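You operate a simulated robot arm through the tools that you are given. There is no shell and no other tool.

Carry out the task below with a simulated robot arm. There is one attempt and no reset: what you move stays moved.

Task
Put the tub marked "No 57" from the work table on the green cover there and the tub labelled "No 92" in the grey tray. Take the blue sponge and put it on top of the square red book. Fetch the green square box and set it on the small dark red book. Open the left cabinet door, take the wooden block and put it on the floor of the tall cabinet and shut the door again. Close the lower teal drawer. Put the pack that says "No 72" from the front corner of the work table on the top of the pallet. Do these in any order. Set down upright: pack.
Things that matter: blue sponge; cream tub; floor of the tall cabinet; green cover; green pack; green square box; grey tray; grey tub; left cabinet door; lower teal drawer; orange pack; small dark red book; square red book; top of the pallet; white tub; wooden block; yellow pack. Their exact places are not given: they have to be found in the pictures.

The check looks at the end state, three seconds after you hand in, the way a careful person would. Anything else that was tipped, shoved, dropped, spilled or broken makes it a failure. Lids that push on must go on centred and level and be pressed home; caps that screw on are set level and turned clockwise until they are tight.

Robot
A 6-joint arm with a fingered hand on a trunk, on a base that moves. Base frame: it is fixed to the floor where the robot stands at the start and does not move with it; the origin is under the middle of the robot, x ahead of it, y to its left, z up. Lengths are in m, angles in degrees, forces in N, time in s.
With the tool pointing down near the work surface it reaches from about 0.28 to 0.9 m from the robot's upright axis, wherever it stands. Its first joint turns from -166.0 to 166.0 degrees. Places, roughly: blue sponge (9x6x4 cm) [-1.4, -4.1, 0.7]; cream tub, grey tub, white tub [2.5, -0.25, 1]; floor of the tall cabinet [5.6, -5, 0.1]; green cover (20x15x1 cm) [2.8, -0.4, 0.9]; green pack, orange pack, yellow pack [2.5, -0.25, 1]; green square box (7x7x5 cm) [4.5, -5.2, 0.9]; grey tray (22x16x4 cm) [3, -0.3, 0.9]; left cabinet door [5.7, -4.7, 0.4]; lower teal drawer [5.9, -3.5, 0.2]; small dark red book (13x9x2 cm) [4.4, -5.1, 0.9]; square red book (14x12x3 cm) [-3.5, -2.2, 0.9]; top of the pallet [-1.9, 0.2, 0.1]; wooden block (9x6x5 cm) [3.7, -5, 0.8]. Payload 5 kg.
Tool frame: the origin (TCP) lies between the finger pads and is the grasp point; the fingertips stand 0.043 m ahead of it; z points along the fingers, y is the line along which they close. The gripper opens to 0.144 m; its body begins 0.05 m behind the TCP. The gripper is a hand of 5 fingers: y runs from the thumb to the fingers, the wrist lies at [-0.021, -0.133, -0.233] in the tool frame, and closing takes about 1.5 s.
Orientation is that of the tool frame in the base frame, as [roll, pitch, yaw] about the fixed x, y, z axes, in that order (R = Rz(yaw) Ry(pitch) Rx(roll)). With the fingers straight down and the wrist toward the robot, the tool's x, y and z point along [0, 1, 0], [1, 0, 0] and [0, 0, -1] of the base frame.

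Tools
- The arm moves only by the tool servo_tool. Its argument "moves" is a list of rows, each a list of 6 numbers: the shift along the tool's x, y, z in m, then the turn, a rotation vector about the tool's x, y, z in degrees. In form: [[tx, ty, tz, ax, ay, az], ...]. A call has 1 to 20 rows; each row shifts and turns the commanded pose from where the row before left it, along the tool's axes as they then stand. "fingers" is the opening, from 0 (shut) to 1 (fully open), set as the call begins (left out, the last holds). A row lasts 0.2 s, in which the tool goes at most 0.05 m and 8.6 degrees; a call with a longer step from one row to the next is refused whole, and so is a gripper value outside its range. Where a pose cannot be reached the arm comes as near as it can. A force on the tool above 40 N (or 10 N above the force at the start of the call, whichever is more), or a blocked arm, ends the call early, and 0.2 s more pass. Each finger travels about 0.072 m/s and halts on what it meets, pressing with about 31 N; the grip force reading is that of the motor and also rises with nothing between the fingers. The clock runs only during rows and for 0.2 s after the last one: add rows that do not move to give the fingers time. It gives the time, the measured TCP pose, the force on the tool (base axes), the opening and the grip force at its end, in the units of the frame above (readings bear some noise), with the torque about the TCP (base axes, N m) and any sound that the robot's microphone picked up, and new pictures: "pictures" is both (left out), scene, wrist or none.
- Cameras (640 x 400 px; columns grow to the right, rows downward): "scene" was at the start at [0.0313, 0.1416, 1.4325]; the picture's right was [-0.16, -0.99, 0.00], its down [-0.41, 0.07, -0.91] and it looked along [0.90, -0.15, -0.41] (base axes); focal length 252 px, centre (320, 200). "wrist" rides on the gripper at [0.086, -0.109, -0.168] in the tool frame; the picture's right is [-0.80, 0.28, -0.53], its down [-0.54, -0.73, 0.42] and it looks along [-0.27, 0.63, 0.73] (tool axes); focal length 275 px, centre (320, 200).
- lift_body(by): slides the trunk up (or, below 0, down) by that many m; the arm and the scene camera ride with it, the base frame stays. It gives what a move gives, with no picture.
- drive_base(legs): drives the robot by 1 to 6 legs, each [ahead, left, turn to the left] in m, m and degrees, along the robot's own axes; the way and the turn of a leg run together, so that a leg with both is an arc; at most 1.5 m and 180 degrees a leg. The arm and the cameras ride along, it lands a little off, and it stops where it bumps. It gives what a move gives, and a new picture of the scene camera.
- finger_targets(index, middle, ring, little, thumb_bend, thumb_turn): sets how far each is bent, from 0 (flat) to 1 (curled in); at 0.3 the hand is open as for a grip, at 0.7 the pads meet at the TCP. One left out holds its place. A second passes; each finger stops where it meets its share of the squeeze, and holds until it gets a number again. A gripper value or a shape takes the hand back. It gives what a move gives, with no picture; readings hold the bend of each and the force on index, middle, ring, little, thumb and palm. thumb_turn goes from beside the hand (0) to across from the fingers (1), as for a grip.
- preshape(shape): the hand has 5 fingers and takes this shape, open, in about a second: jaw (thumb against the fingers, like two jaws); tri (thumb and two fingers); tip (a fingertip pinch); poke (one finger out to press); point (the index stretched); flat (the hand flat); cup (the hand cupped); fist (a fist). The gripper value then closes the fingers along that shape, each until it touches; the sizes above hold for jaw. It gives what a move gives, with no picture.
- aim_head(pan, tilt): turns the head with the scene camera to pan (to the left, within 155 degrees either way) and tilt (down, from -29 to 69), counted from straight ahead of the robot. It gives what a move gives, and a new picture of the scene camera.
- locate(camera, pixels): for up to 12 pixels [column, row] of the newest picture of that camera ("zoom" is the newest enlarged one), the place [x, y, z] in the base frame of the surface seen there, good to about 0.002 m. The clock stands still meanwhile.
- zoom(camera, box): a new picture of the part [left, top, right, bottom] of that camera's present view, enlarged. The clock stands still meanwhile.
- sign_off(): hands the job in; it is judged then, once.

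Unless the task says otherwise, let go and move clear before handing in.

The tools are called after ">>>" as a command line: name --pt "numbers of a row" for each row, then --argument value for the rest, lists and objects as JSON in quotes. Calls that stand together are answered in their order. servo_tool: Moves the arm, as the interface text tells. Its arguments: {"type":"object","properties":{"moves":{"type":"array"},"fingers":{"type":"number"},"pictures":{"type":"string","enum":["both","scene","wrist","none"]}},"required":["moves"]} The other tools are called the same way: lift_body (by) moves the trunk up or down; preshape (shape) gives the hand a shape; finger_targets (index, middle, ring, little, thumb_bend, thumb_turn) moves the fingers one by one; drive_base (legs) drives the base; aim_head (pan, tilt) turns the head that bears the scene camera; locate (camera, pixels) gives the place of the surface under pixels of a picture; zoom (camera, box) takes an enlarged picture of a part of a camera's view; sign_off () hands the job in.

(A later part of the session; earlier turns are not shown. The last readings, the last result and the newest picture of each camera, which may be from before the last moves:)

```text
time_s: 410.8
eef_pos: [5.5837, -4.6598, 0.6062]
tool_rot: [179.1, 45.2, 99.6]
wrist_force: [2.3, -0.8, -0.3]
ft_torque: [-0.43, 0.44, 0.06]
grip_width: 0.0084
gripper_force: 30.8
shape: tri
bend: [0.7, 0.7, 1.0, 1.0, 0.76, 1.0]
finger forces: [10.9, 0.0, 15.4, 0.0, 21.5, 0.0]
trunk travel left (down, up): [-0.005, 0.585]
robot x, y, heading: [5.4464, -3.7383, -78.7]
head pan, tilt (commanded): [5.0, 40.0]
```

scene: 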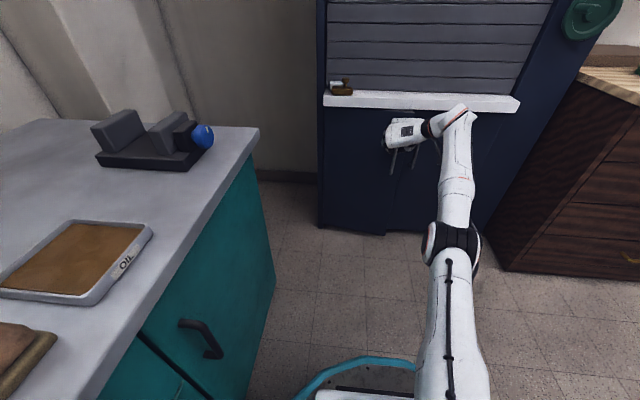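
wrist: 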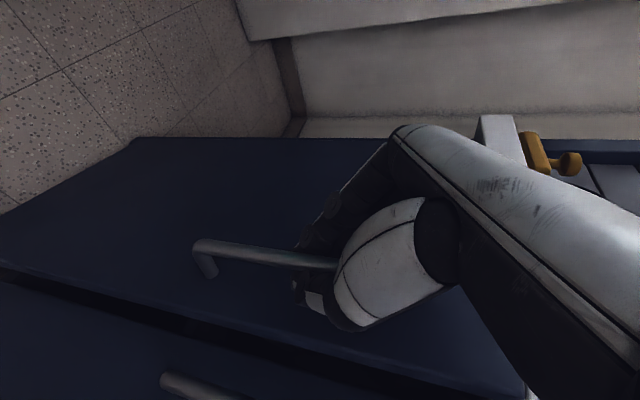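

It works: the wrist picture shows the left door edge standing proud of the right door. I'll keep pulling, drifting left to follow the arc.

>>> drive_base --legs '[[-0.05, 0.014, 0]]'

>>> servo_tool --pt "0 0 0 0 0 0" --pictures "both"

```text
time_s: 411.8
eef_pos: [5.5926, -4.6069, 0.607]
tool_rot: [179.0, 45.1, 100.0]
wrist_force: [28.4, -10.5, 5.8]
ft_torque: [-0.78, 0.42, 0.29]
grip_width: 0.0073
gripper_force: 30.6
shape: tri
bend: [0.7, 0.7, 1.0, 1.0, 0.77, 1.0]
finger forces: [20.3, 0.0, 26.1, 0.0, 18.9, 0.1]
trunk travel left (down, up): [-0.005, 0.585]
robot x, y, heading: [5.4521, -3.6827, -78.7]
head pan, tilt (commanded): [5.0, 40.0]
```

scene: 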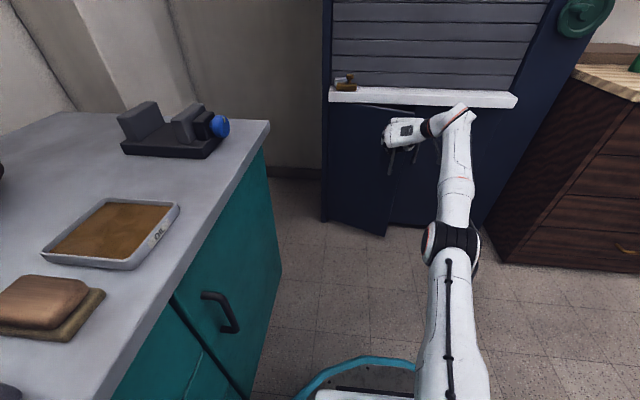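

```text
time_s: 412.2
eef_pos: [5.5958, -4.6063, 0.6076]
tool_rot: [178.9, 45.3, 99.9]
wrist_force: [7.5, -3.4, 0.0]
ft_torque: [-0.49, 0.44, 0.07]
grip_width: 0.0072
gripper_force: 31.2
shape: tri
bend: [0.7, 0.7, 1.0, 1.0, 0.77, 1.0]
finger forces: [13.8, 0.1, 17.2, 0.0, 20.8, 0.0]
trunk travel left (down, up): [-0.005, 0.585]
robot x, y, heading: [5.4522, -3.6829, -78.4]
head pan, tilt (commanded): [5.0, 40.0]
```

scene: 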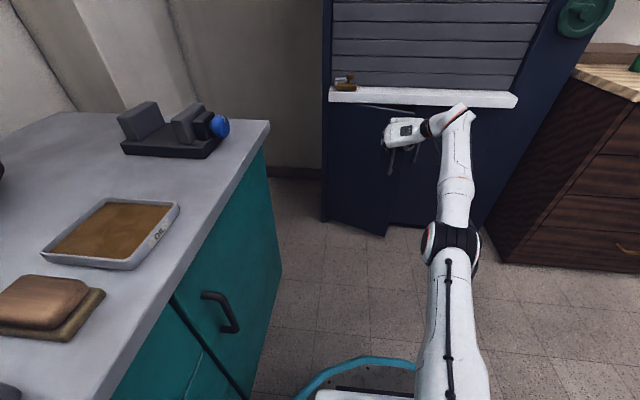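
wrist: 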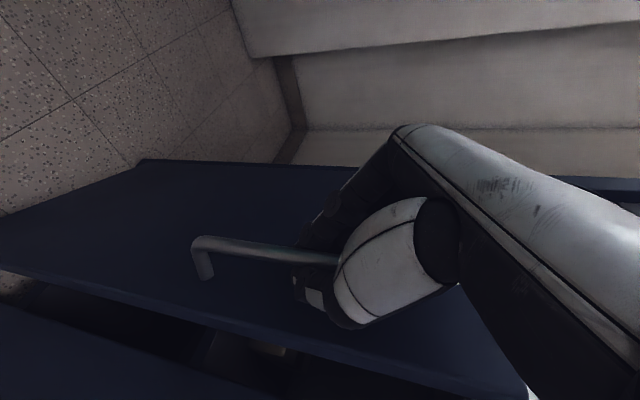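

>>> drive_base --legs '[[-0.05, 0.018, 0]]'

>>> servo_tool --pt "0 0 0 0 0 0" --pictures "both"

```text
time_s: 413.2
eef_pos: [5.6145, -4.5519, 0.6115]
tool_rot: [178.1, 45.5, 100.1]
wrist_force: [5.4, -3.7, -0.3]
ft_torque: [-0.09, -0.3, -0.02]
grip_width: 0.0064
gripper_force: 31.0
shape: tri
bend: [0.7, 0.7, 0.99, 1.0, 0.79, 1.0]
finger forces: [19.3, 0.0, 5.0, 0.0, 15.7, 0.0]
trunk travel left (down, up): [-0.005, 0.585]
robot x, y, heading: [5.4621, -3.6275, -78.3]
head pan, tilt (commanded): [5.0, 40.0]
stopped in leg 1: the force on the tool passed its limit at 43 N (the readings are from after the stop); the commanded pose is now the measured one
```

scene: 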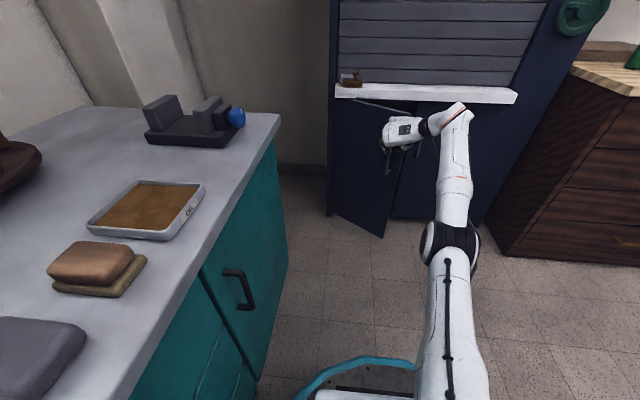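

```text
time_s: 413.6
eef_pos: [5.6147, -4.5526, 0.6107]
tool_rot: [178.2, 45.5, 100.1]
wrist_force: [7.6, -5.0, -1.7]
ft_torque: [-0.11, -0.32, -0.03]
grip_width: 0.0064
gripper_force: 31.1
shape: tri
bend: [0.7, 0.7, 0.99, 1.0, 0.79, 1.0]
finger forces: [20.8, 0.0, 5.0, 0.0, 15.6, 0.0]
trunk travel left (down, up): [-0.005, 0.585]
robot x, y, heading: [5.4607, -3.6291, -78.4]
head pan, tilt (commanded): [5.0, 40.0]
```

scene: 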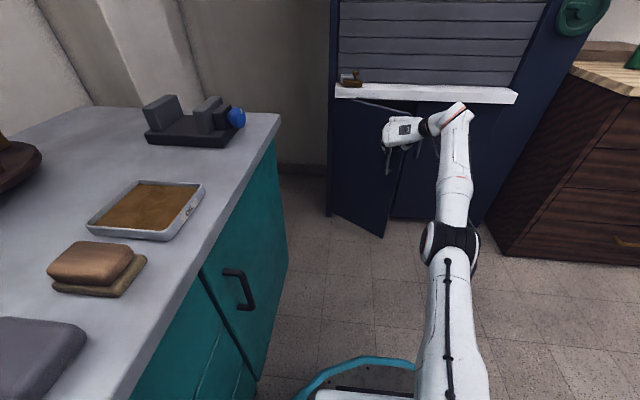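
wrist: 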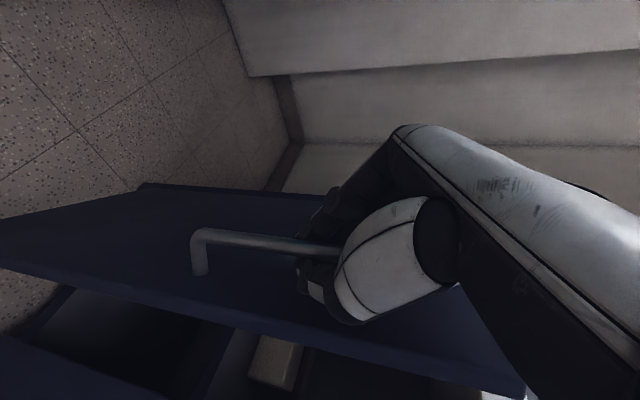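

The door is about 30° open. I'll release the bar and back the hand out.

>>> servo_tool --pt "0 0 0 0 0 0" --pt "0 0 0 0 0 0" --pt "0 0 0 0 0 0" --pt "0 0 0 0 0 0" --fingers 0.45 --pictures "none"

>>> drive_base --legs '[[-0.08, 0, 0]]'

>>> servo_tool --pt "0 0 0 0 0 0" --pictures "both"

```text
time_s: 414.6
eef_pos: [5.6123, -4.5533, 0.611]
tool_rot: [178.2, 45.4, 100.0]
wrist_force: [0.3, -0.2, -0.1]
ft_torque: [0.04, 0.03, -0.01]
grip_width: 0.0645
gripper_force: 0.1
shape: tri
bend: [0.74, 0.47, 0.99, 0.99, 0.72, 1.0]
finger forces: [0.1, 0.0, 0.1, 0.1, 0.0, 0.0]
trunk travel left (down, up): [-0.005, 0.585]
robot x, y, heading: [5.4603, -3.632, -78.8]
head pan, tilt (commanded): [5.0, 40.0]
```

```text
time_s: 415.7
eef_pos: [5.5963, -4.4732, 0.6101]
tool_rot: [178.4, 45.4, 100.1]
wrist_force: [0.3, 0.4, -0.2]
ft_torque: [-0.01, -0.06, 0.01]
grip_width: 0.0644
gripper_force: 0.0
shape: tri
bend: [0.74, 0.47, 0.99, 0.99, 0.72, 1.0]
finger forces: [0.0, 0.1, 0.0, 0.1, 0.0, 0.0]
trunk travel left (down, up): [-0.005, 0.585]
robot x, y, heading: [5.4424, -3.5531, -78.5]
head pan, tilt (commanded): [5.0, 40.0]
```

scene: 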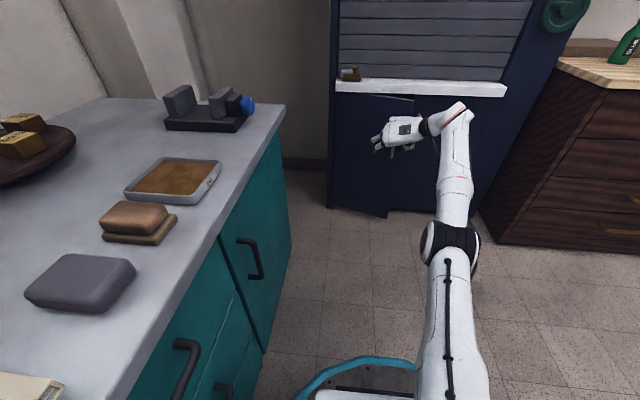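

```text
time_s: 416.1
eef_pos: [5.597, -4.4733, 0.6117]
tool_rot: [178.4, 45.4, 100.2]
wrist_force: [-0.2, 0.0, 0.5]
ft_torque: [-0.01, -0.02, -0.01]
grip_width: 0.0643
gripper_force: 0.2
shape: tri
bend: [0.74, 0.47, 0.99, 0.99, 0.72, 1.0]
finger forces: [0.0, 0.0, 0.1, 0.1, 0.0, 0.0]
trunk travel left (down, up): [-0.005, 0.585]
robot x, y, heading: [5.4473, -3.549, -78.5]
head pan, tilt (commanded): [5.0, 40.0]
```

scene: 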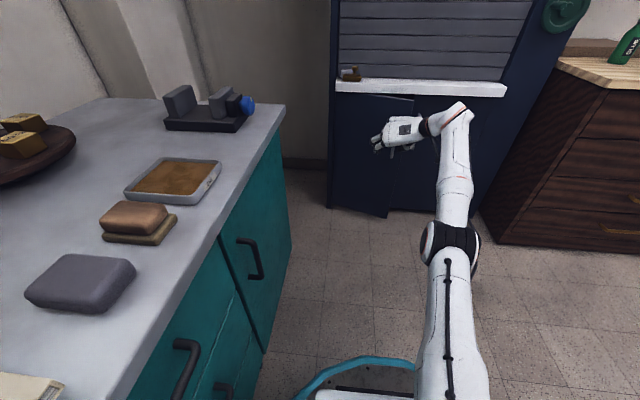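
wrist: 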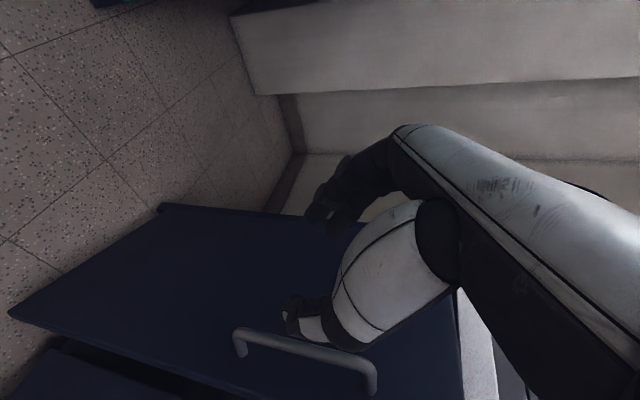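

>>> zoom --camera "scene" --box '[310, 70, 510, 230]'

>>> locate --camera "scene" --pixels '[[410, 103], [389, 213], [388, 205], [335, 100], [332, 203], [360, 160], [370, 195], [395, 205], [440, 200], [405, 160]]'

```text
2.50 times, centred on (410, 150) of scene
```

zoom: 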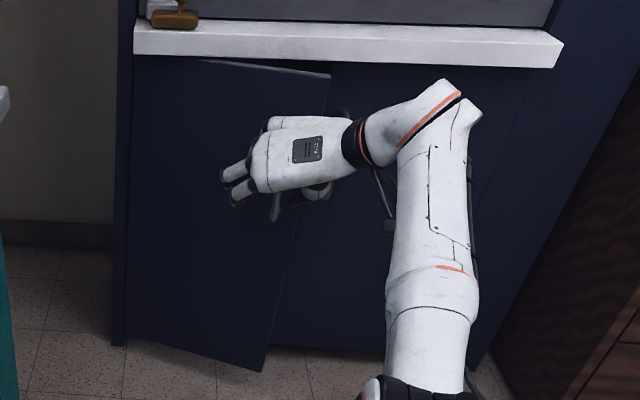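

```text
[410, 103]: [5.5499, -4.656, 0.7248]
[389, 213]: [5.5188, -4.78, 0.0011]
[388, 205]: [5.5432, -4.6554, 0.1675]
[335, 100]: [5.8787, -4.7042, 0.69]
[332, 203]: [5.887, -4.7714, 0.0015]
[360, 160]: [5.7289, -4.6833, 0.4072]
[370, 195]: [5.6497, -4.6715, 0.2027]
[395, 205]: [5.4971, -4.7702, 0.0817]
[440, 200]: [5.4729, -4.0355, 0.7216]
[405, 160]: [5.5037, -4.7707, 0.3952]
```

The door rests about 20° open, its edge at (5.546,-4.656). I'll bring the hand back to the well-reachable pointing-down pose, in two steps, to push the door wider from behind its edge.

>>> servo_tool --pt "-0.032 0 -0.032 0 0 0" --pt "-0.032 0 -0.032 0 0 0" --pt "-0.032 0 -0.032 0 0 0" --pt "0 0 0 0 7.5 0" --pt "0 0 0 0 7.5 0" --pt "0 0 0 0 7.5 0" --pt "0 0 0 0 7.5 0" --pt "0 0 0 0 7.5 0" --pt "0 0 0 0 7.5 0" --pt "0 0 0 0 0 0" --pictures "none"

>>> servo_tool --pt "0 0 0 0 0 8.2" --pt "0 0 0 0 0 8.2" --pt "0 0 0 0 0 8.2" --pt "0 0 0 0 0 8.2" --pt "0 0 0 0 0 8.2" --pt "0 0 0 0 0 8.2" --pt "0 0 0 0 0 8.2" --pt "0 0 0 0 0 8.2" --pt "0 0 0 0 0 8.2" --pt "0 0 0 0 0 8.2" --pt "0 0 0 0 0 7.7" --pt "0 0 0 0 0 0" --pictures "both"

```text
time_s: 418.3
eef_pos: [5.585, -4.2934, 0.6486]
tool_rot: [178.8, 4.4, 101.1]
wrist_force: [-0.6, 0.6, 1.0]
ft_torque: [-0.02, -0.01, 0.0]
grip_width: 0.0645
gripper_force: 0.1
shape: tri
bend: [0.74, 0.47, 0.99, 0.99, 0.72, 1.0]
finger forces: [0.0, 0.1, 0.1, 0.0, 0.0, 0.1]
out of reach, approached as far as the arm can: row 1, 2, 3, 4, 5, 6, 7, 8, 9
trunk travel left (down, up): [-0.005, 0.585]
robot x, y, heading: [5.4434, -3.5499, -78.2]
head pan, tilt (commanded): [5.0, 40.0]
```

```text
time_s: 420.9
eef_pos: [5.5857, -4.4354, 0.7112]
tool_rot: [175.8, -1.2, 11.4]
wrist_force: [0.5, -1.1, -0.3]
ft_torque: [-0.02, 0.02, -0.03]
grip_width: 0.0648
gripper_force: 0.0
shape: tri
bend: [0.74, 0.47, 0.99, 0.99, 0.72, 1.0]
finger forces: [0.1, 0.0, 0.0, 0.1, 0.0, 0.0]
out of reach, approached as far as the arm can: row 1, 2, 3, 4, 5, 6, 7, 8, 9, 10, 11
trunk travel left (down, up): [-0.005, 0.585]
robot x, y, heading: [5.4434, -3.5538, -78.3]
head pan, tilt (commanded): [5.0, 40.0]
```

scene: 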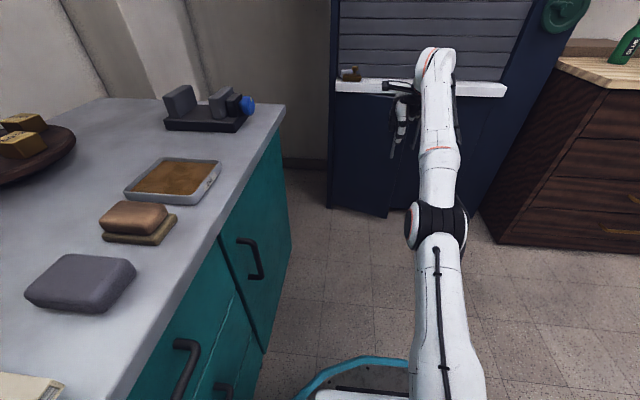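
wrist: 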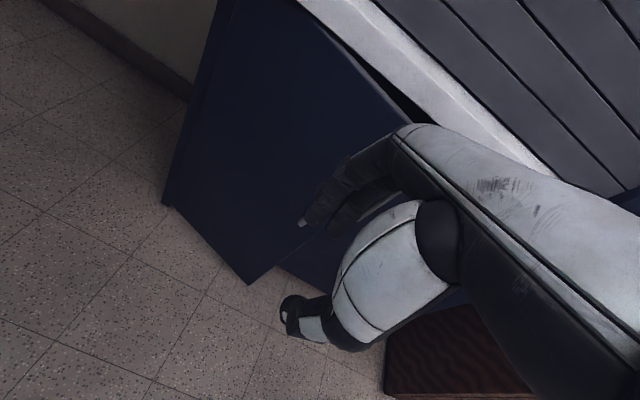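

>>> locate --camera "scene" --pixels '[[435, 225], [436, 250], [440, 330], [440, 180], [435, 120], [435, 60], [440, 390]]'

```text
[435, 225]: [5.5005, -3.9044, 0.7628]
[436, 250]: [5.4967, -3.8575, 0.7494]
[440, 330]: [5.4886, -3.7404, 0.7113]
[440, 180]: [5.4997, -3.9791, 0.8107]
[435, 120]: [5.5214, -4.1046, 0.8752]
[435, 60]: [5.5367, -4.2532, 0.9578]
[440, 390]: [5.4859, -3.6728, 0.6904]
```

The arm has flipped into an elbow-down posture, which restricts it. I'll drive out to open floor, heading for the block anyway, and bring the arm back to its usual elbow-up posture there.

>>> lift_body --by 0.3

>>> drive_base --legs '[[-0.15, 0, 0], [0, 0, -100], [0.5, 0, 0]]'

>>> servo_tool --pt "0 0 0 4 0 0" --pt "0 -0.04 0 0 0 0" --pt "0 -0.04 0 0 0 0" --pt "0 -0.04 0 0 0 0" --pt "0 -0.04 0 0 0 0" --pt "0 -0.04 0 0 0 0" --pt "0 -0.04 0 0 0 0" --pt "0 -0.04 0 0 0 0" --pt "0 -0.04 0 0 0 0" --pt "0 0 0 0 0 0" --pictures "both"

```text
time_s: 423.9
eef_pos: [5.5852, -4.4343, 1.0116]
tool_rot: [175.8, -1.2, 11.5]
wrist_force: [-0.2, -0.5, -0.6]
ft_torque: [0.0, -0.01, -0.01]
grip_width: 0.0646
gripper_force: 0.1
shape: tri
bend: [0.74, 0.47, 0.99, 0.99, 0.72, 1.0]
finger forces: [0.1, 0.1, 0.0, 0.0, 0.0, 0.1]
trunk travel left (down, up): [-0.305, 0.285]
robot x, y, heading: [5.4435, -3.5476, -78.4]
head pan, tilt (commanded): [5.0, 40.0]
```

```text
time_s: 432.0
eef_pos: [4.0136, -3.4009, 1.0115]
tool_rot: [175.8, -1.2, -88.8]
wrist_force: [0.0, -0.1, -0.2]
ft_torque: [0.0, 0.01, 0.01]
grip_width: 0.0647
gripper_force: 0.1
shape: tri
bend: [0.74, 0.47, 0.99, 0.99, 0.72, 1.0]
finger forces: [0.0, 0.0, 0.0, 0.0, 0.1, 0.0]
trunk travel left (down, up): [-0.305, 0.285]
robot x, y, heading: [4.9045, -3.4215, -178.5]
head pan, tilt (commanded): [5.0, 40.0]
```

scene: 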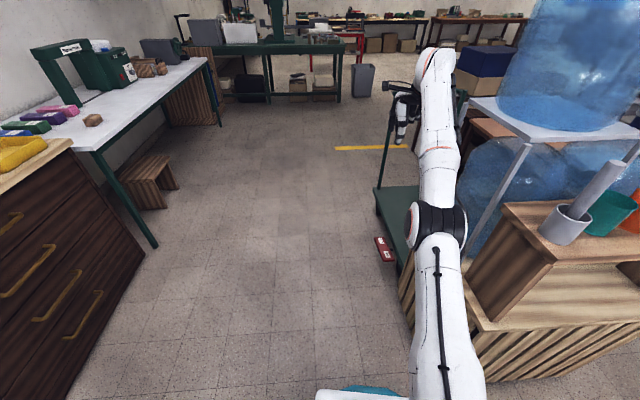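

```text
time_s: 434.2
eef_pos: [4.3497, -3.3954, 1.0013]
tool_rot: [179.8, -1.3, -88.7]
wrist_force: [0.7, 0.4, -0.1]
ft_torque: [0.02, 0.01, -0.02]
grip_width: 0.0647
gripper_force: 0.0
shape: tri
bend: [0.74, 0.47, 0.99, 0.99, 0.72, 1.0]
finger forces: [0.0, 0.1, 0.0, 0.0, 0.0, 0.0]
out of reach, approached as far as the arm can: row 1
trunk travel left (down, up): [-0.305, 0.285]
robot x, y, heading: [4.9076, -3.417, -178.6]
head pan, tilt (commanded): [5.0, 40.0]
```

scene: 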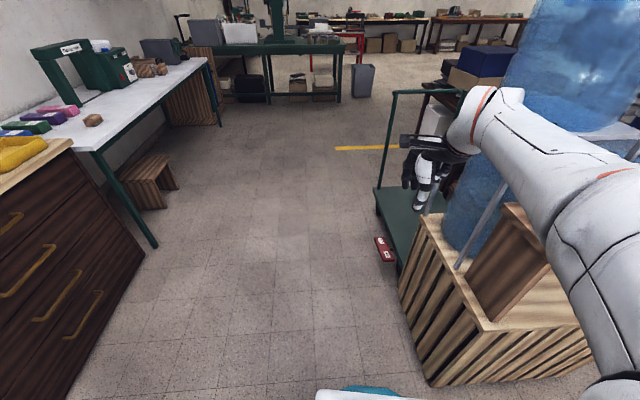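
wrist: 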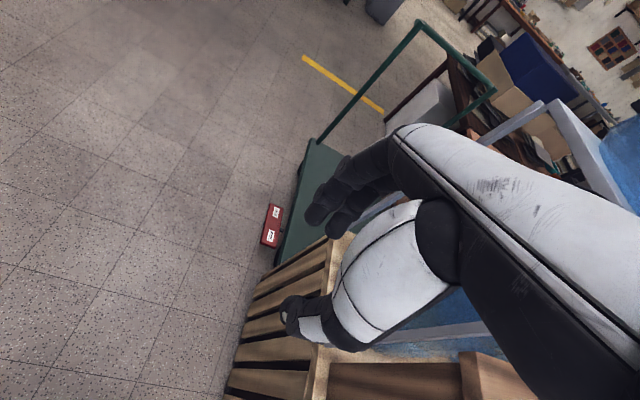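

The arm is back in its elbow-up posture. I'm close to the water-bottle crate on the right, so I'll slide left first, then turn toward the white table and approach the block.

>>> drive_base --legs '[[0, 0.5, 0], [0, 0, 97]]'

>>> drive_base --legs '[[0.1, -1.1, 0]]'

>>> aim_head --pan 0 --tilt 40

```text
time_s: 441.2
eef_pos: [4.9542, -4.4753, 1.0021]
tool_rot: [179.9, -1.3, 7.1]
wrist_force: [-0.3, -0.1, -0.8]
ft_torque: [-0.01, 0.02, 0.03]
grip_width: 0.0647
gripper_force: 0.0
shape: tri
bend: [0.74, 0.47, 0.99, 0.99, 0.72, 1.0]
finger forces: [0.0, 0.1, 0.1, 0.0, 0.0, 0.0]
trunk travel left (down, up): [-0.305, 0.285]
robot x, y, heading: [4.9193, -3.9156, -82.6]
head pan, tilt (commanded): [5.0, 40.0]
```

scene: 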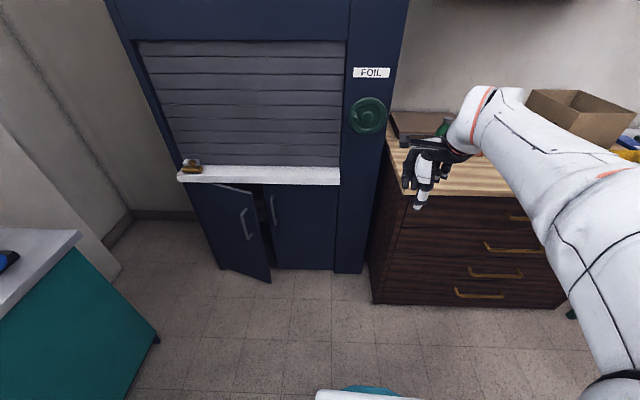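

```text
time_s: 446.9
eef_pos: [3.8785, -4.7258, 1.0027]
tool_rot: [179.8, -1.2, 8.6]
wrist_force: [0.5, -0.6, -0.4]
ft_torque: [-0.01, -0.05, 0.0]
grip_width: 0.0648
gripper_force: 0.0
shape: tri
bend: [0.74, 0.47, 0.99, 0.99, 0.72, 1.0]
finger forces: [0.1, 0.0, 0.0, 0.0, 0.0, 0.0]
trunk travel left (down, up): [-0.305, 0.285]
robot x, y, heading: [3.8327, -4.1689, -81.4]
head pan, tilt (commanded): [5.0, 40.0]
```

scene: 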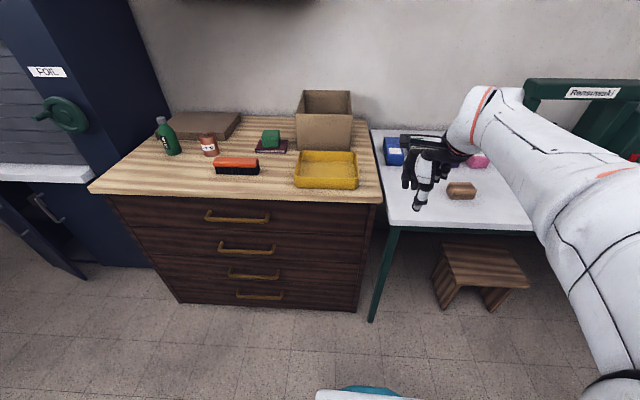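

```text
time_s: 447.6
eef_pos: [3.878, -4.7239, 1.003]
tool_rot: [179.8, -1.3, 8.5]
wrist_force: [-0.1, -0.2, -0.1]
ft_torque: [0.01, 0.0, -0.03]
grip_width: 0.0649
gripper_force: 0.0
shape: tri
bend: [0.74, 0.47, 0.99, 0.99, 0.72, 1.0]
finger forces: [0.0, 0.1, 0.0, 0.0, 0.1, 0.0]
trunk travel left (down, up): [-0.305, 0.285]
robot x, y, heading: [3.8317, -4.1667, -81.5]
head pan, tilt (commanded): [0.0, 40.0]
```

scene: 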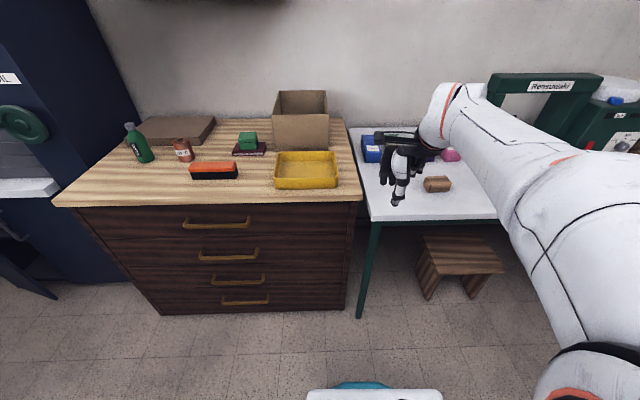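

I'm in front of the block now; I'll measure it carefully (pixel (437,184)) before deciding the grasp.

>>> zoom --camera "scene" --box '[350, 130, 500, 230]'

>>> locate --camera "zoom" --pixels '[[330, 205], [420, 200], [430, 225], [335, 235], [380, 210], [335, 250], [425, 250], [300, 230], [380, 300], [550, 320], [460, 215]]'

```text
4.00 times, centred on (425, 180) of scene
```

zoom: 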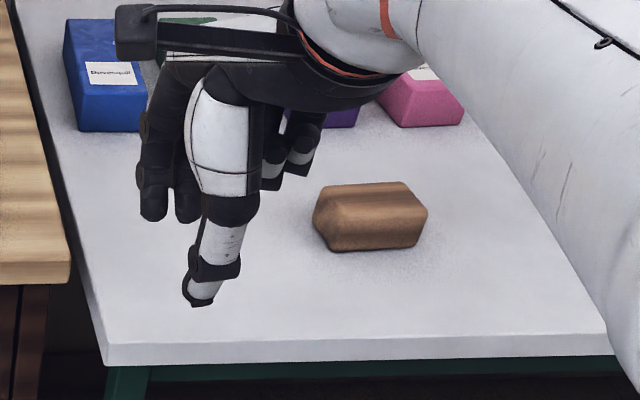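

```text
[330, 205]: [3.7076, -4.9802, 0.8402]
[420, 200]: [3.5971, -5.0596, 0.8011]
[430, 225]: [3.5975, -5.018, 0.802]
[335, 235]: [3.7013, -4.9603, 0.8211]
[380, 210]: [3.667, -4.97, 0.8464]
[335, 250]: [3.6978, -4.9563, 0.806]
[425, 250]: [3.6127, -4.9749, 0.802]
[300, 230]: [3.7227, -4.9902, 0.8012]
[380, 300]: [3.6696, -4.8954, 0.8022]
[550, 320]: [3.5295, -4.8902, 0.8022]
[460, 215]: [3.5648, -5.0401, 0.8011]
```

Block centre ≈(3.665,-4.985), top 0.848, long side along x, so a natural grasp works. First I'll return to the cabinet and push its left door wide open with the free hand.

>>> drive_base --legs '[[0.0, 1.47, 1.5]]'

>>> aim_head --pan 10 --tilt 45

```text
time_s: 455.0
eef_pos: [5.3672, -4.4773, 1.0021]
tool_rot: [179.8, -1.1, 10.6]
wrist_force: [-0.1, -0.4, 0.5]
ft_torque: [-0.02, -0.04, 0.05]
grip_width: 0.0646
gripper_force: 0.1
shape: tri
bend: [0.74, 0.47, 0.99, 0.99, 0.72, 1.0]
finger forces: [0.0, 0.0, 0.1, 0.0, 0.0, 0.0]
trunk travel left (down, up): [-0.305, 0.285]
robot x, y, heading: [5.2987, -3.922, -79.5]
head pan, tilt (commanded): [0.0, 40.0]
```

scene: 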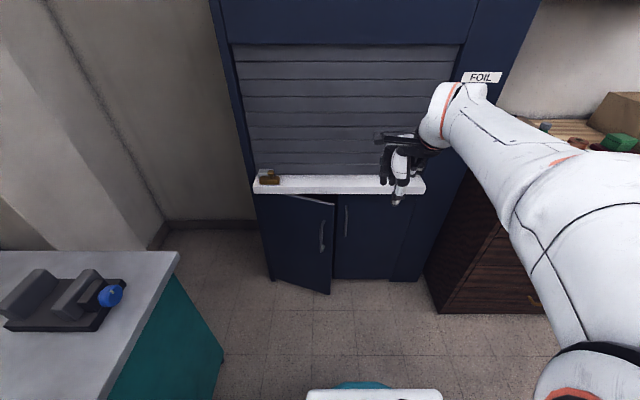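

```text
time_s: 455.7
eef_pos: [5.3663, -4.4762, 1.002]
tool_rot: [179.8, -1.2, 10.7]
wrist_force: [0.0, 0.1, 0.2]
ft_torque: [0.0, -0.03, 0.03]
grip_width: 0.065
gripper_force: 0.1
shape: tri
bend: [0.74, 0.47, 0.99, 0.99, 0.72, 1.0]
finger forces: [0.0, 0.1, 0.0, 0.1, 0.1, 0.1]
trunk travel left (down, up): [-0.305, 0.285]
robot x, y, heading: [5.2958, -3.9202, -79.5]
head pan, tilt (commanded): [10.0, 45.0]
```

scene: 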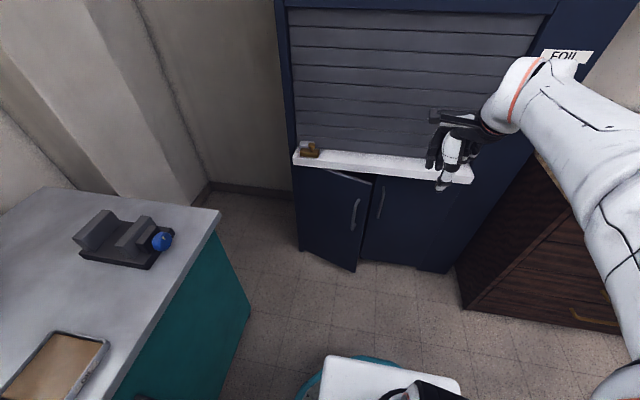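

>>> zoom --camera "scene" --box '[280, 130, 480, 290]'

>>> locate --camera "scene" --pixels '[[370, 183], [357, 268], [356, 258], [353, 230], [368, 215], [362, 240], [300, 170], [302, 245], [325, 200], [330, 172], [345, 172]]'

```text
2.50 times, centred on (380, 210) of scene
```

zoom: 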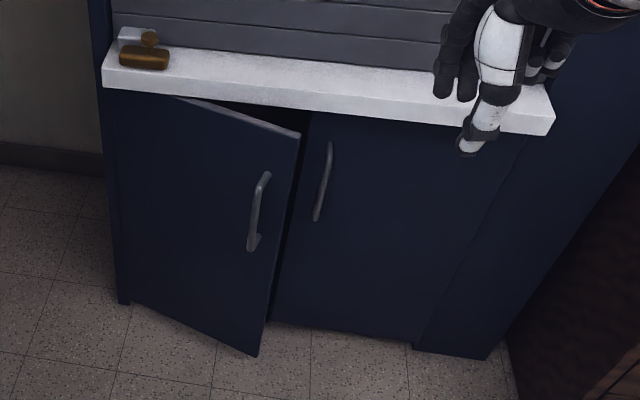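

```text
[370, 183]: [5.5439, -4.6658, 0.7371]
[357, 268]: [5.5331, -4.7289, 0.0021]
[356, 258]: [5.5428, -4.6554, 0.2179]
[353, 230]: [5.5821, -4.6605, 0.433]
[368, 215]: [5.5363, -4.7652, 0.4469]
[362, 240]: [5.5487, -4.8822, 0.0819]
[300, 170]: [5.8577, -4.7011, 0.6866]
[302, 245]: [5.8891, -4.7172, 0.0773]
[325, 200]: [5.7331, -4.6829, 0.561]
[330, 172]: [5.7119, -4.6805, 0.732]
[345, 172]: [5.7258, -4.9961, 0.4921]
```

The door edge is at (5.543,-4.656), ~10 cm proud of the right door. I'll lower the trunk and bring the closed hand down in front of the right door, below its handle, ready to slip behind the left door's edge.

>>> lift_body --by -0.3

>>> servo_tool --pt "0.01 0.04 0 0 1.2 0" --pt "0.01 0.04 0.02 0 0 0" --pt "0 0.03 0.03 0 0 0" --pt "0 0 0.045 0 0 0" --pt "0 0 0.045 0 0 0" --pt "0 0 0.045 0 0 0" --pt "0 0 0.045 0 0 0" --pt "0 0 0.045 0 0 0" --pt "0 0 0.045 0 0 0" --pt "0 0 0.02 0 0 0" --pt "0 0 0 0 0 0" --fingers 0.0 --pictures "both"

```text
time_s: 458.7
eef_pos: [5.3654, -4.4745, 0.7024]
tool_rot: [179.8, -1.2, 10.7]
wrist_force: [0.4, -0.5, 0.9]
ft_torque: [0.04, -0.01, 0.0]
grip_width: 0.0648
gripper_force: 0.0
shape: tri
bend: [0.74, 0.47, 0.99, 0.99, 0.72, 1.0]
finger forces: [0.0, 0.0, 0.1, 0.1, 0.1, 0.1]
trunk travel left (down, up): [-0.005, 0.585]
robot x, y, heading: [5.299, -3.9239, -79.3]
head pan, tilt (commanded): [10.0, 45.0]
```

```text
time_s: 461.1
eef_pos: [5.4187, -4.5769, 0.3636]
tool_rot: [179.8, -2.3, 10.5]
wrist_force: [0.0, 0.5, -0.2]
ft_torque: [0.03, -0.02, 0.0]
grip_width: 0.0
gripper_force: 31.6
shape: tri
bend: [0.7, 0.7, 1.0, 1.0, 0.6, 1.0]
finger forces: [0.1, 0.0, 0.0, 0.0, 0.0, 0.1]
trunk travel left (down, up): [-0.005, 0.585]
robot x, y, heading: [5.301, -3.9214, -79.5]
head pan, tilt (commanded): [10.0, 45.0]
```

scene: 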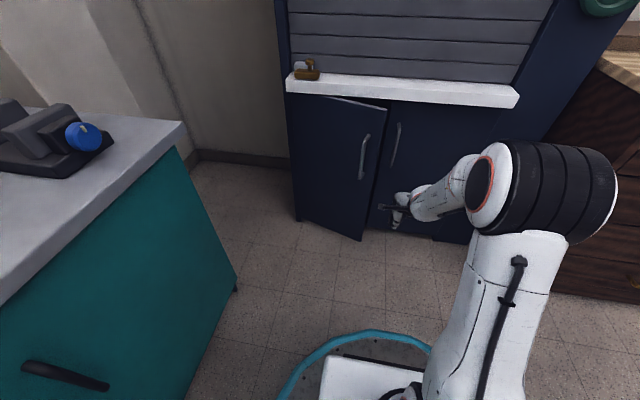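
wrist: 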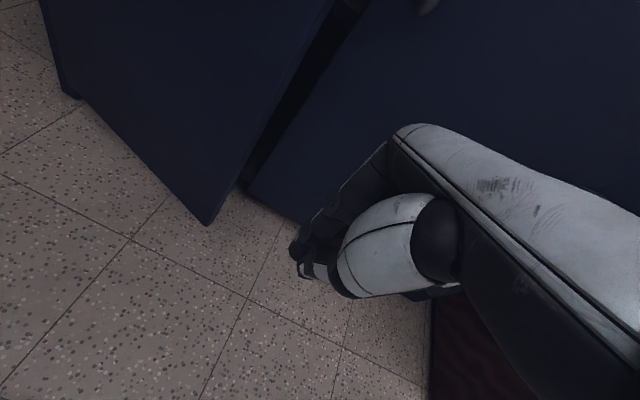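

>>> locate --camera "wrist" --pixels '[[392, 140], [370, 165], [340, 190], [300, 250], [310, 225], [210, 222], [265, 160], [255, 185], [320, 60], [440, 100]]'

```text
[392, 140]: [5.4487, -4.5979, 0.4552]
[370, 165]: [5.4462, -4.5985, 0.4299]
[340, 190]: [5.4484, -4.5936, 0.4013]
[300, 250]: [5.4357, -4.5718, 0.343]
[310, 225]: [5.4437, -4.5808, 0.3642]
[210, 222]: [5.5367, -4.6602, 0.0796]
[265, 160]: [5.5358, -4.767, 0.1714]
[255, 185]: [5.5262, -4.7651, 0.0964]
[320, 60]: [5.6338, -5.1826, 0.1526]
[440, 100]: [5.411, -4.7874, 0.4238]
```

The index side is at u≈TCP+0.026. I'll advance 13.5 cm (staying in front of the right door, below its handle), then sweep left behind the open edge.

>>> servo_tool --pt "0 0.035 0 0 0 0" --pt "0 0.035 0 0 0 0" --pt "0 0.035 0 0 0 0" --pt "0 0.025 0 0 0 0" --pt "0 0.007 0 0 0 0" --pt "0 0 0 0 0 0" --pictures "both"

```text
time_s: 462.5
eef_pos: [5.446, -4.7132, 0.3641]
tool_rot: [179.8, -2.4, 10.6]
wrist_force: [0.1, 0.1, -0.3]
ft_torque: [0.0, -0.02, 0.0]
grip_width: 0.0
gripper_force: 31.2
shape: tri
bend: [0.7, 0.7, 1.0, 1.0, 0.6, 1.0]
finger forces: [0.0, 0.0, 0.0, 0.0, 0.0, 0.0]
trunk travel left (down, up): [-0.005, 0.585]
robot x, y, heading: [5.2991, -3.9173, -79.3]
head pan, tilt (commanded): [10.0, 45.0]
```

scene: 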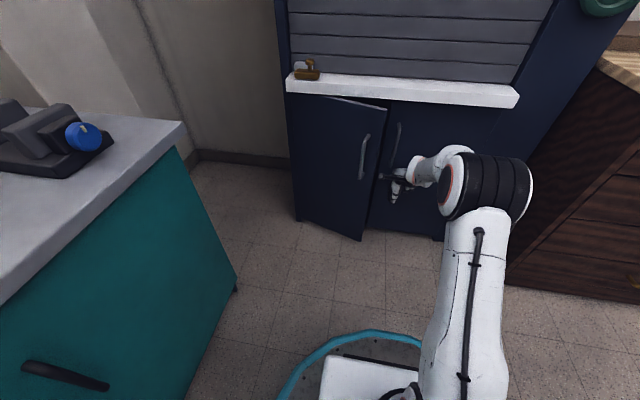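
wrist: 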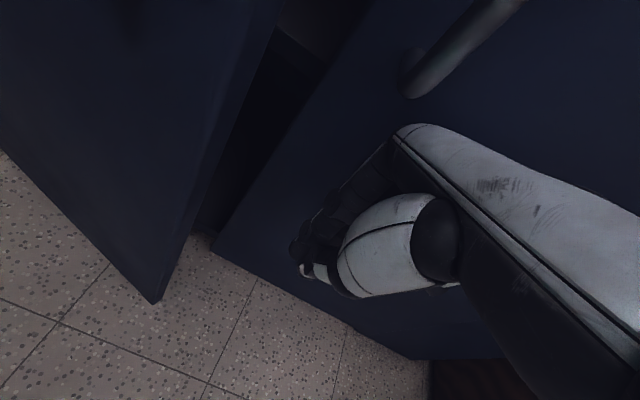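

No contact yet. Now I sweep left in an arc behind the door's edge; first five steps.

>>> servo_tool --pt "0.036 -0.004 0 0 0 0" --pt "0.036 -0.01 0 0 0 0" --pt "0.036 -0.01 0 0 0 0" --pt "0.03 -0.03 0 0 0 0" --pt "0.03 -0.038 0 0 0 0" --pt "0 0 0 0 0 0" --pictures "both"

```text
time_s: 463.2
eef_pos: [5.5178, -4.6816, 0.3678]
tool_rot: [-180.0, -2.3, 10.1]
wrist_force: [-7.4, 0.9, 1.3]
ft_torque: [-0.08, -0.7, 0.24]
grip_width: 0.0001
gripper_force: 31.6
shape: tri
bend: [0.7, 0.7, 1.0, 1.0, 0.6, 1.0]
finger forces: [0.0, 0.0, 0.1, 0.0, 7.7, 0.7]
trunk travel left (down, up): [-0.005, 0.585]
robot x, y, heading: [5.2978, -3.9223, -79.4]
head pan, tilt (commanded): [10.0, 45.0]
stopped in row 3: the force on the tool passed its limit at 48 N (the readings are from after the stop); the commanded pose is now the measured one
```

scene: 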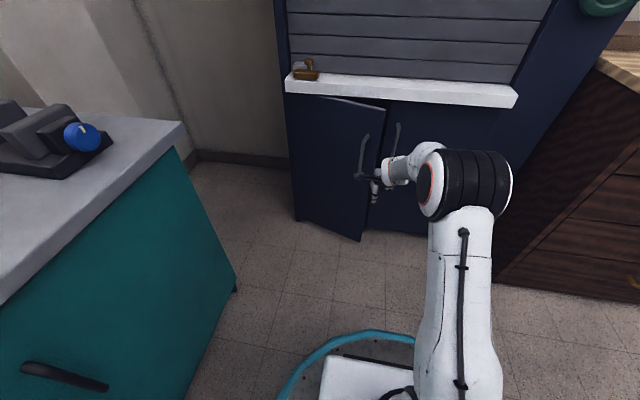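
wrist: 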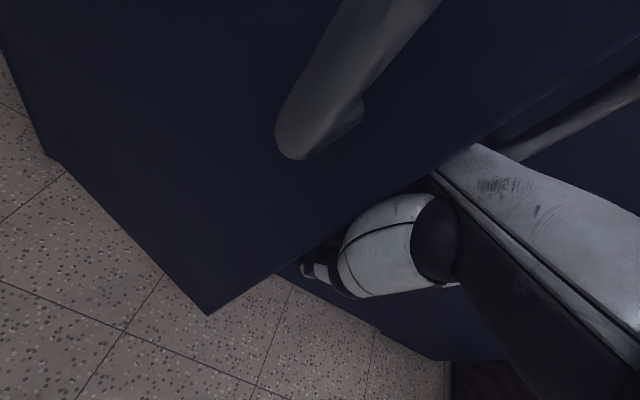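

The thumb met the door's edge before the fingers could hook behind it. I'll retreat, open the hand and tilt it so the fingers point down-left; then the fingers can slip behind the door while the palm stays right of its edge.

>>> servo_tool --pt "-0.03 0 0 0 0 0" --pt "-0.04 -0.01 0 0 0 0" --pt "0 -0.04 0 0 0 0" --pt "0 -0.04 0 0 0 0" --pt "0 0 0 0 0 0" --pictures "none"

>>> preshape --shape "jaw"

>>> servo_tool --pt "0 0 0 0 7.5 0" --pt "0 0 0 0 7.5 0" --pt "0 0 0 0 7.5 0" --pt "0 0 0 0 7.5 0" --pt "0 0 0 0 7.5 0" --pt "0 0 0 0 7.5 0" --pt "0 0 0 0 0 0" --pictures "both"

```text
time_s: 464.4
eef_pos: [5.4328, -4.6048, 0.3672]
tool_rot: [-179.8, -2.3, 10.2]
wrist_force: [-0.5, 0.0, -0.2]
ft_torque: [0.02, 0.03, -0.01]
grip_width: 0.0002
gripper_force: 30.8
shape: tri
bend: [0.7, 0.7, 1.0, 1.0, 0.6, 1.0]
finger forces: [0.0, 0.1, 0.0, 0.1, 0.1, 0.1]
trunk travel left (down, up): [-0.005, 0.585]
robot x, y, heading: [5.2967, -3.9215, -79.6]
head pan, tilt (commanded): [10.0, 45.0]
```

```text
time_s: 465.3
eef_pos: [5.4327, -4.6055, 0.3675]
tool_rot: [-179.9, -2.3, 10.2]
wrist_force: [-0.4, 0.0, -0.6]
ft_torque: [-0.01, 0.01, 0.05]
grip_width: 0.1436
gripper_force: 0.0
shape: jaw
bend: [0.3, 0.3, 0.3, 0.3, 0.3, 0.98]
finger forces: [0.0, 0.1, 0.1, 0.0, 0.0, 0.0]
trunk travel left (down, up): [-0.005, 0.585]
robot x, y, heading: [5.2993, -3.9197, -79.5]
head pan, tilt (commanded): [10.0, 45.0]
```

```text
time_s: 466.9
eef_pos: [5.4348, -4.6045, 0.3637]
tool_rot: [180.0, -47.3, 10.3]
wrist_force: [-0.1, 0.6, 0.3]
ft_torque: [0.03, 0.0, 0.01]
grip_width: 0.1435
gripper_force: 0.0
shape: jaw
bend: [0.3, 0.3, 0.3, 0.3, 0.3, 0.98]
finger forces: [0.0, 0.1, 0.0, 0.0, 0.1, 0.0]
trunk travel left (down, up): [-0.005, 0.585]
robot x, y, heading: [5.2937, -3.9233, -79.4]
head pan, tilt (commanded): [10.0, 45.0]
```

scene: 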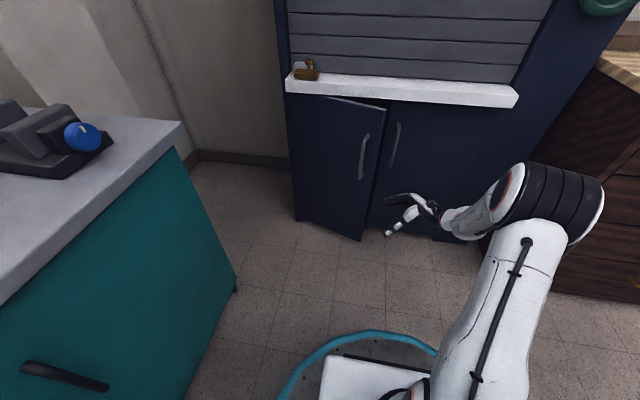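
wrist: 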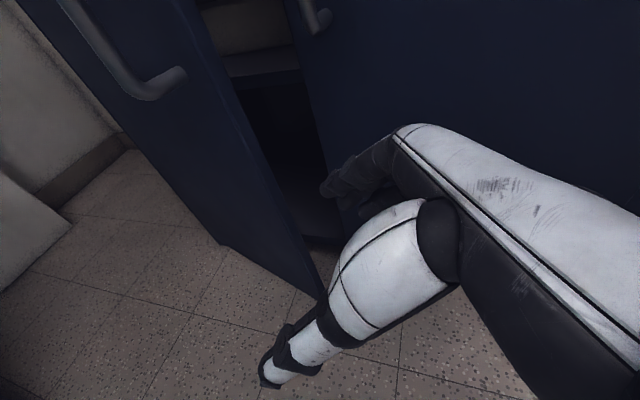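

The tilted pose was reached exactly. Now forward 6 cm to bring the fingers to the right depth, then left 10 cm so they slip behind the door.

>>> servo_tool --pt "0 0.032 0 0 0 0" --pt "0 0.032 0 0 0 0" --pt "0.0158 0 0.0171 0 0 0" --pt "0.0158 0 0.0171 0 0 0" --pt "0 0 0 0 0 0" --pictures "both"

>>> locate --camera "wrist" --pixels '[[330, 188], [345, 200], [360, 170], [392, 145], [300, 250], [270, 370]]'

```text
time_s: 468.1
eef_pos: [5.4908, -4.6602, 0.3644]
tool_rot: [-179.8, -47.3, 10.1]
wrist_force: [0.4, 0.9, 0.3]
ft_torque: [0.01, -0.02, 0.01]
grip_width: 0.1438
gripper_force: 0.1
shape: jaw
bend: [0.3, 0.3, 0.3, 0.3, 0.3, 0.98]
finger forces: [0.0, 0.1, 0.0, 0.0, 0.0, 0.1]
trunk travel left (down, up): [-0.005, 0.585]
robot x, y, heading: [5.2992, -3.921, -79.5]
head pan, tilt (commanded): [10.0, 45.0]
```

scene: 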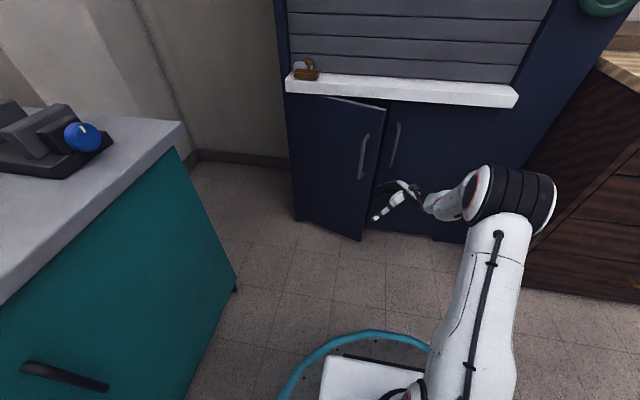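
wrist: 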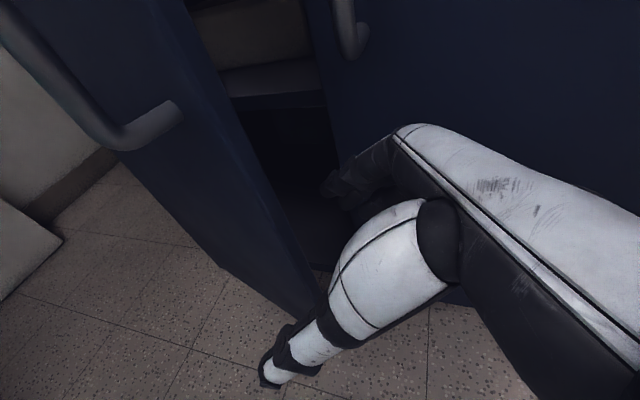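

```text
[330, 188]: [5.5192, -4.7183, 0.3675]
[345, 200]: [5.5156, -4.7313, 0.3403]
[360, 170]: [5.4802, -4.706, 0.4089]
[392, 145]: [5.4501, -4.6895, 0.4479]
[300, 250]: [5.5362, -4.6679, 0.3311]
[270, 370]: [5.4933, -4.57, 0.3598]
```

Index tip is at (5.519,-4.718), just right of and 4 cm behind the door edge. Six more centimetres left puts the fingers behind the door.

>>> servo_tool --pt "0.0136 0 0.0147 0 0 0" --pt "0.0136 0 0.0147 0 0 0" --pt "0.0136 0 0.0147 0 0 0" --pt "0 0 0 0 0 0" --pictures "both"

```text
time_s: 469.1
eef_pos: [5.5501, -4.6483, 0.3652]
tool_rot: [-179.8, -47.3, 10.1]
wrist_force: [-0.7, -0.8, -0.3]
ft_torque: [0.01, -0.01, -0.01]
grip_width: 0.1443
gripper_force: 0.0
shape: jaw
bend: [0.3, 0.3, 0.3, 0.3, 0.3, 0.98]
finger forces: [0.0, 0.1, 0.0, 0.0, 0.1, 0.0]
trunk travel left (down, up): [-0.005, 0.585]
robot x, y, heading: [5.2987, -3.9221, -79.6]
head pan, tilt (commanded): [10.0, 45.0]
```

scene: 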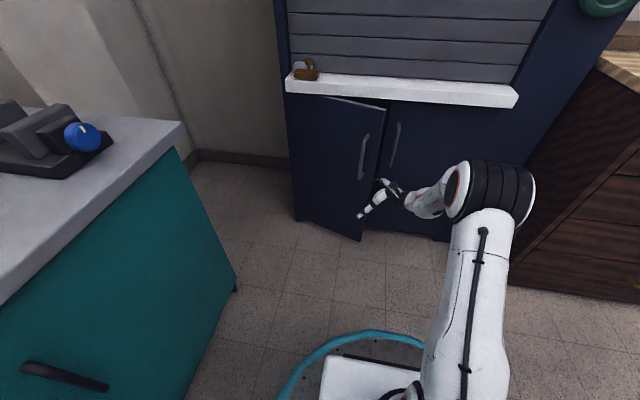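
wrist: 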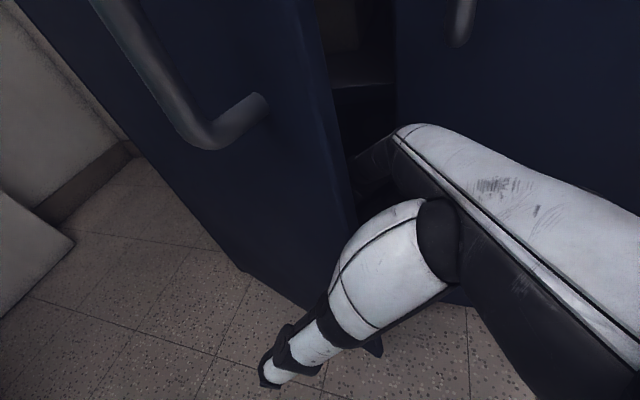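

The fingers are behind the door with the thumb in front, no contact. Pulling back along the door's arc now.

>>> servo_tool --pt "0.0034 -0.03 0.0037 0 0 0" --pt "0.0081 -0.03 0.0088 0 0 0" --pt "0.0122 -0.03 0.0132 0 0 0" --pt "0.0149 -0.025 0.0162 0 0 0" --pt "0 0 0 0 0 0" --pictures "both"

```text
time_s: 470.3
eef_pos: [5.587, -4.5259, 0.3644]
tool_rot: [-179.8, -47.3, 10.1]
wrist_force: [0.7, 0.8, -0.8]
ft_torque: [0.03, 0.0, 0.01]
grip_width: 0.1438
gripper_force: 0.0
shape: jaw
bend: [0.3, 0.3, 0.3, 0.3, 0.3, 0.98]
finger forces: [0.0, 0.0, 0.0, 0.1, 0.0, 0.0]
trunk travel left (down, up): [-0.005, 0.585]
robot x, y, heading: [5.3015, -3.9212, -79.6]
head pan, tilt (commanded): [10.0, 45.0]
```

scene: 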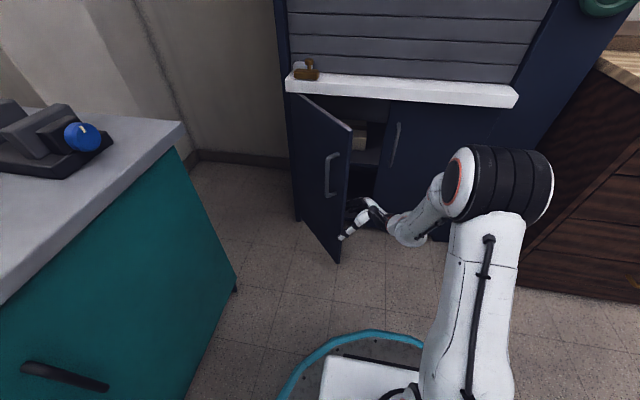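
wrist: 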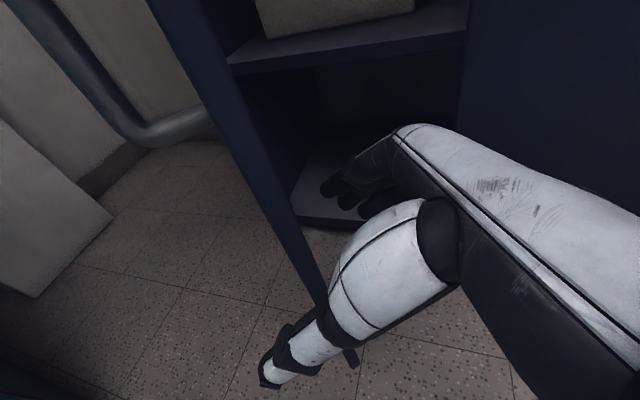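

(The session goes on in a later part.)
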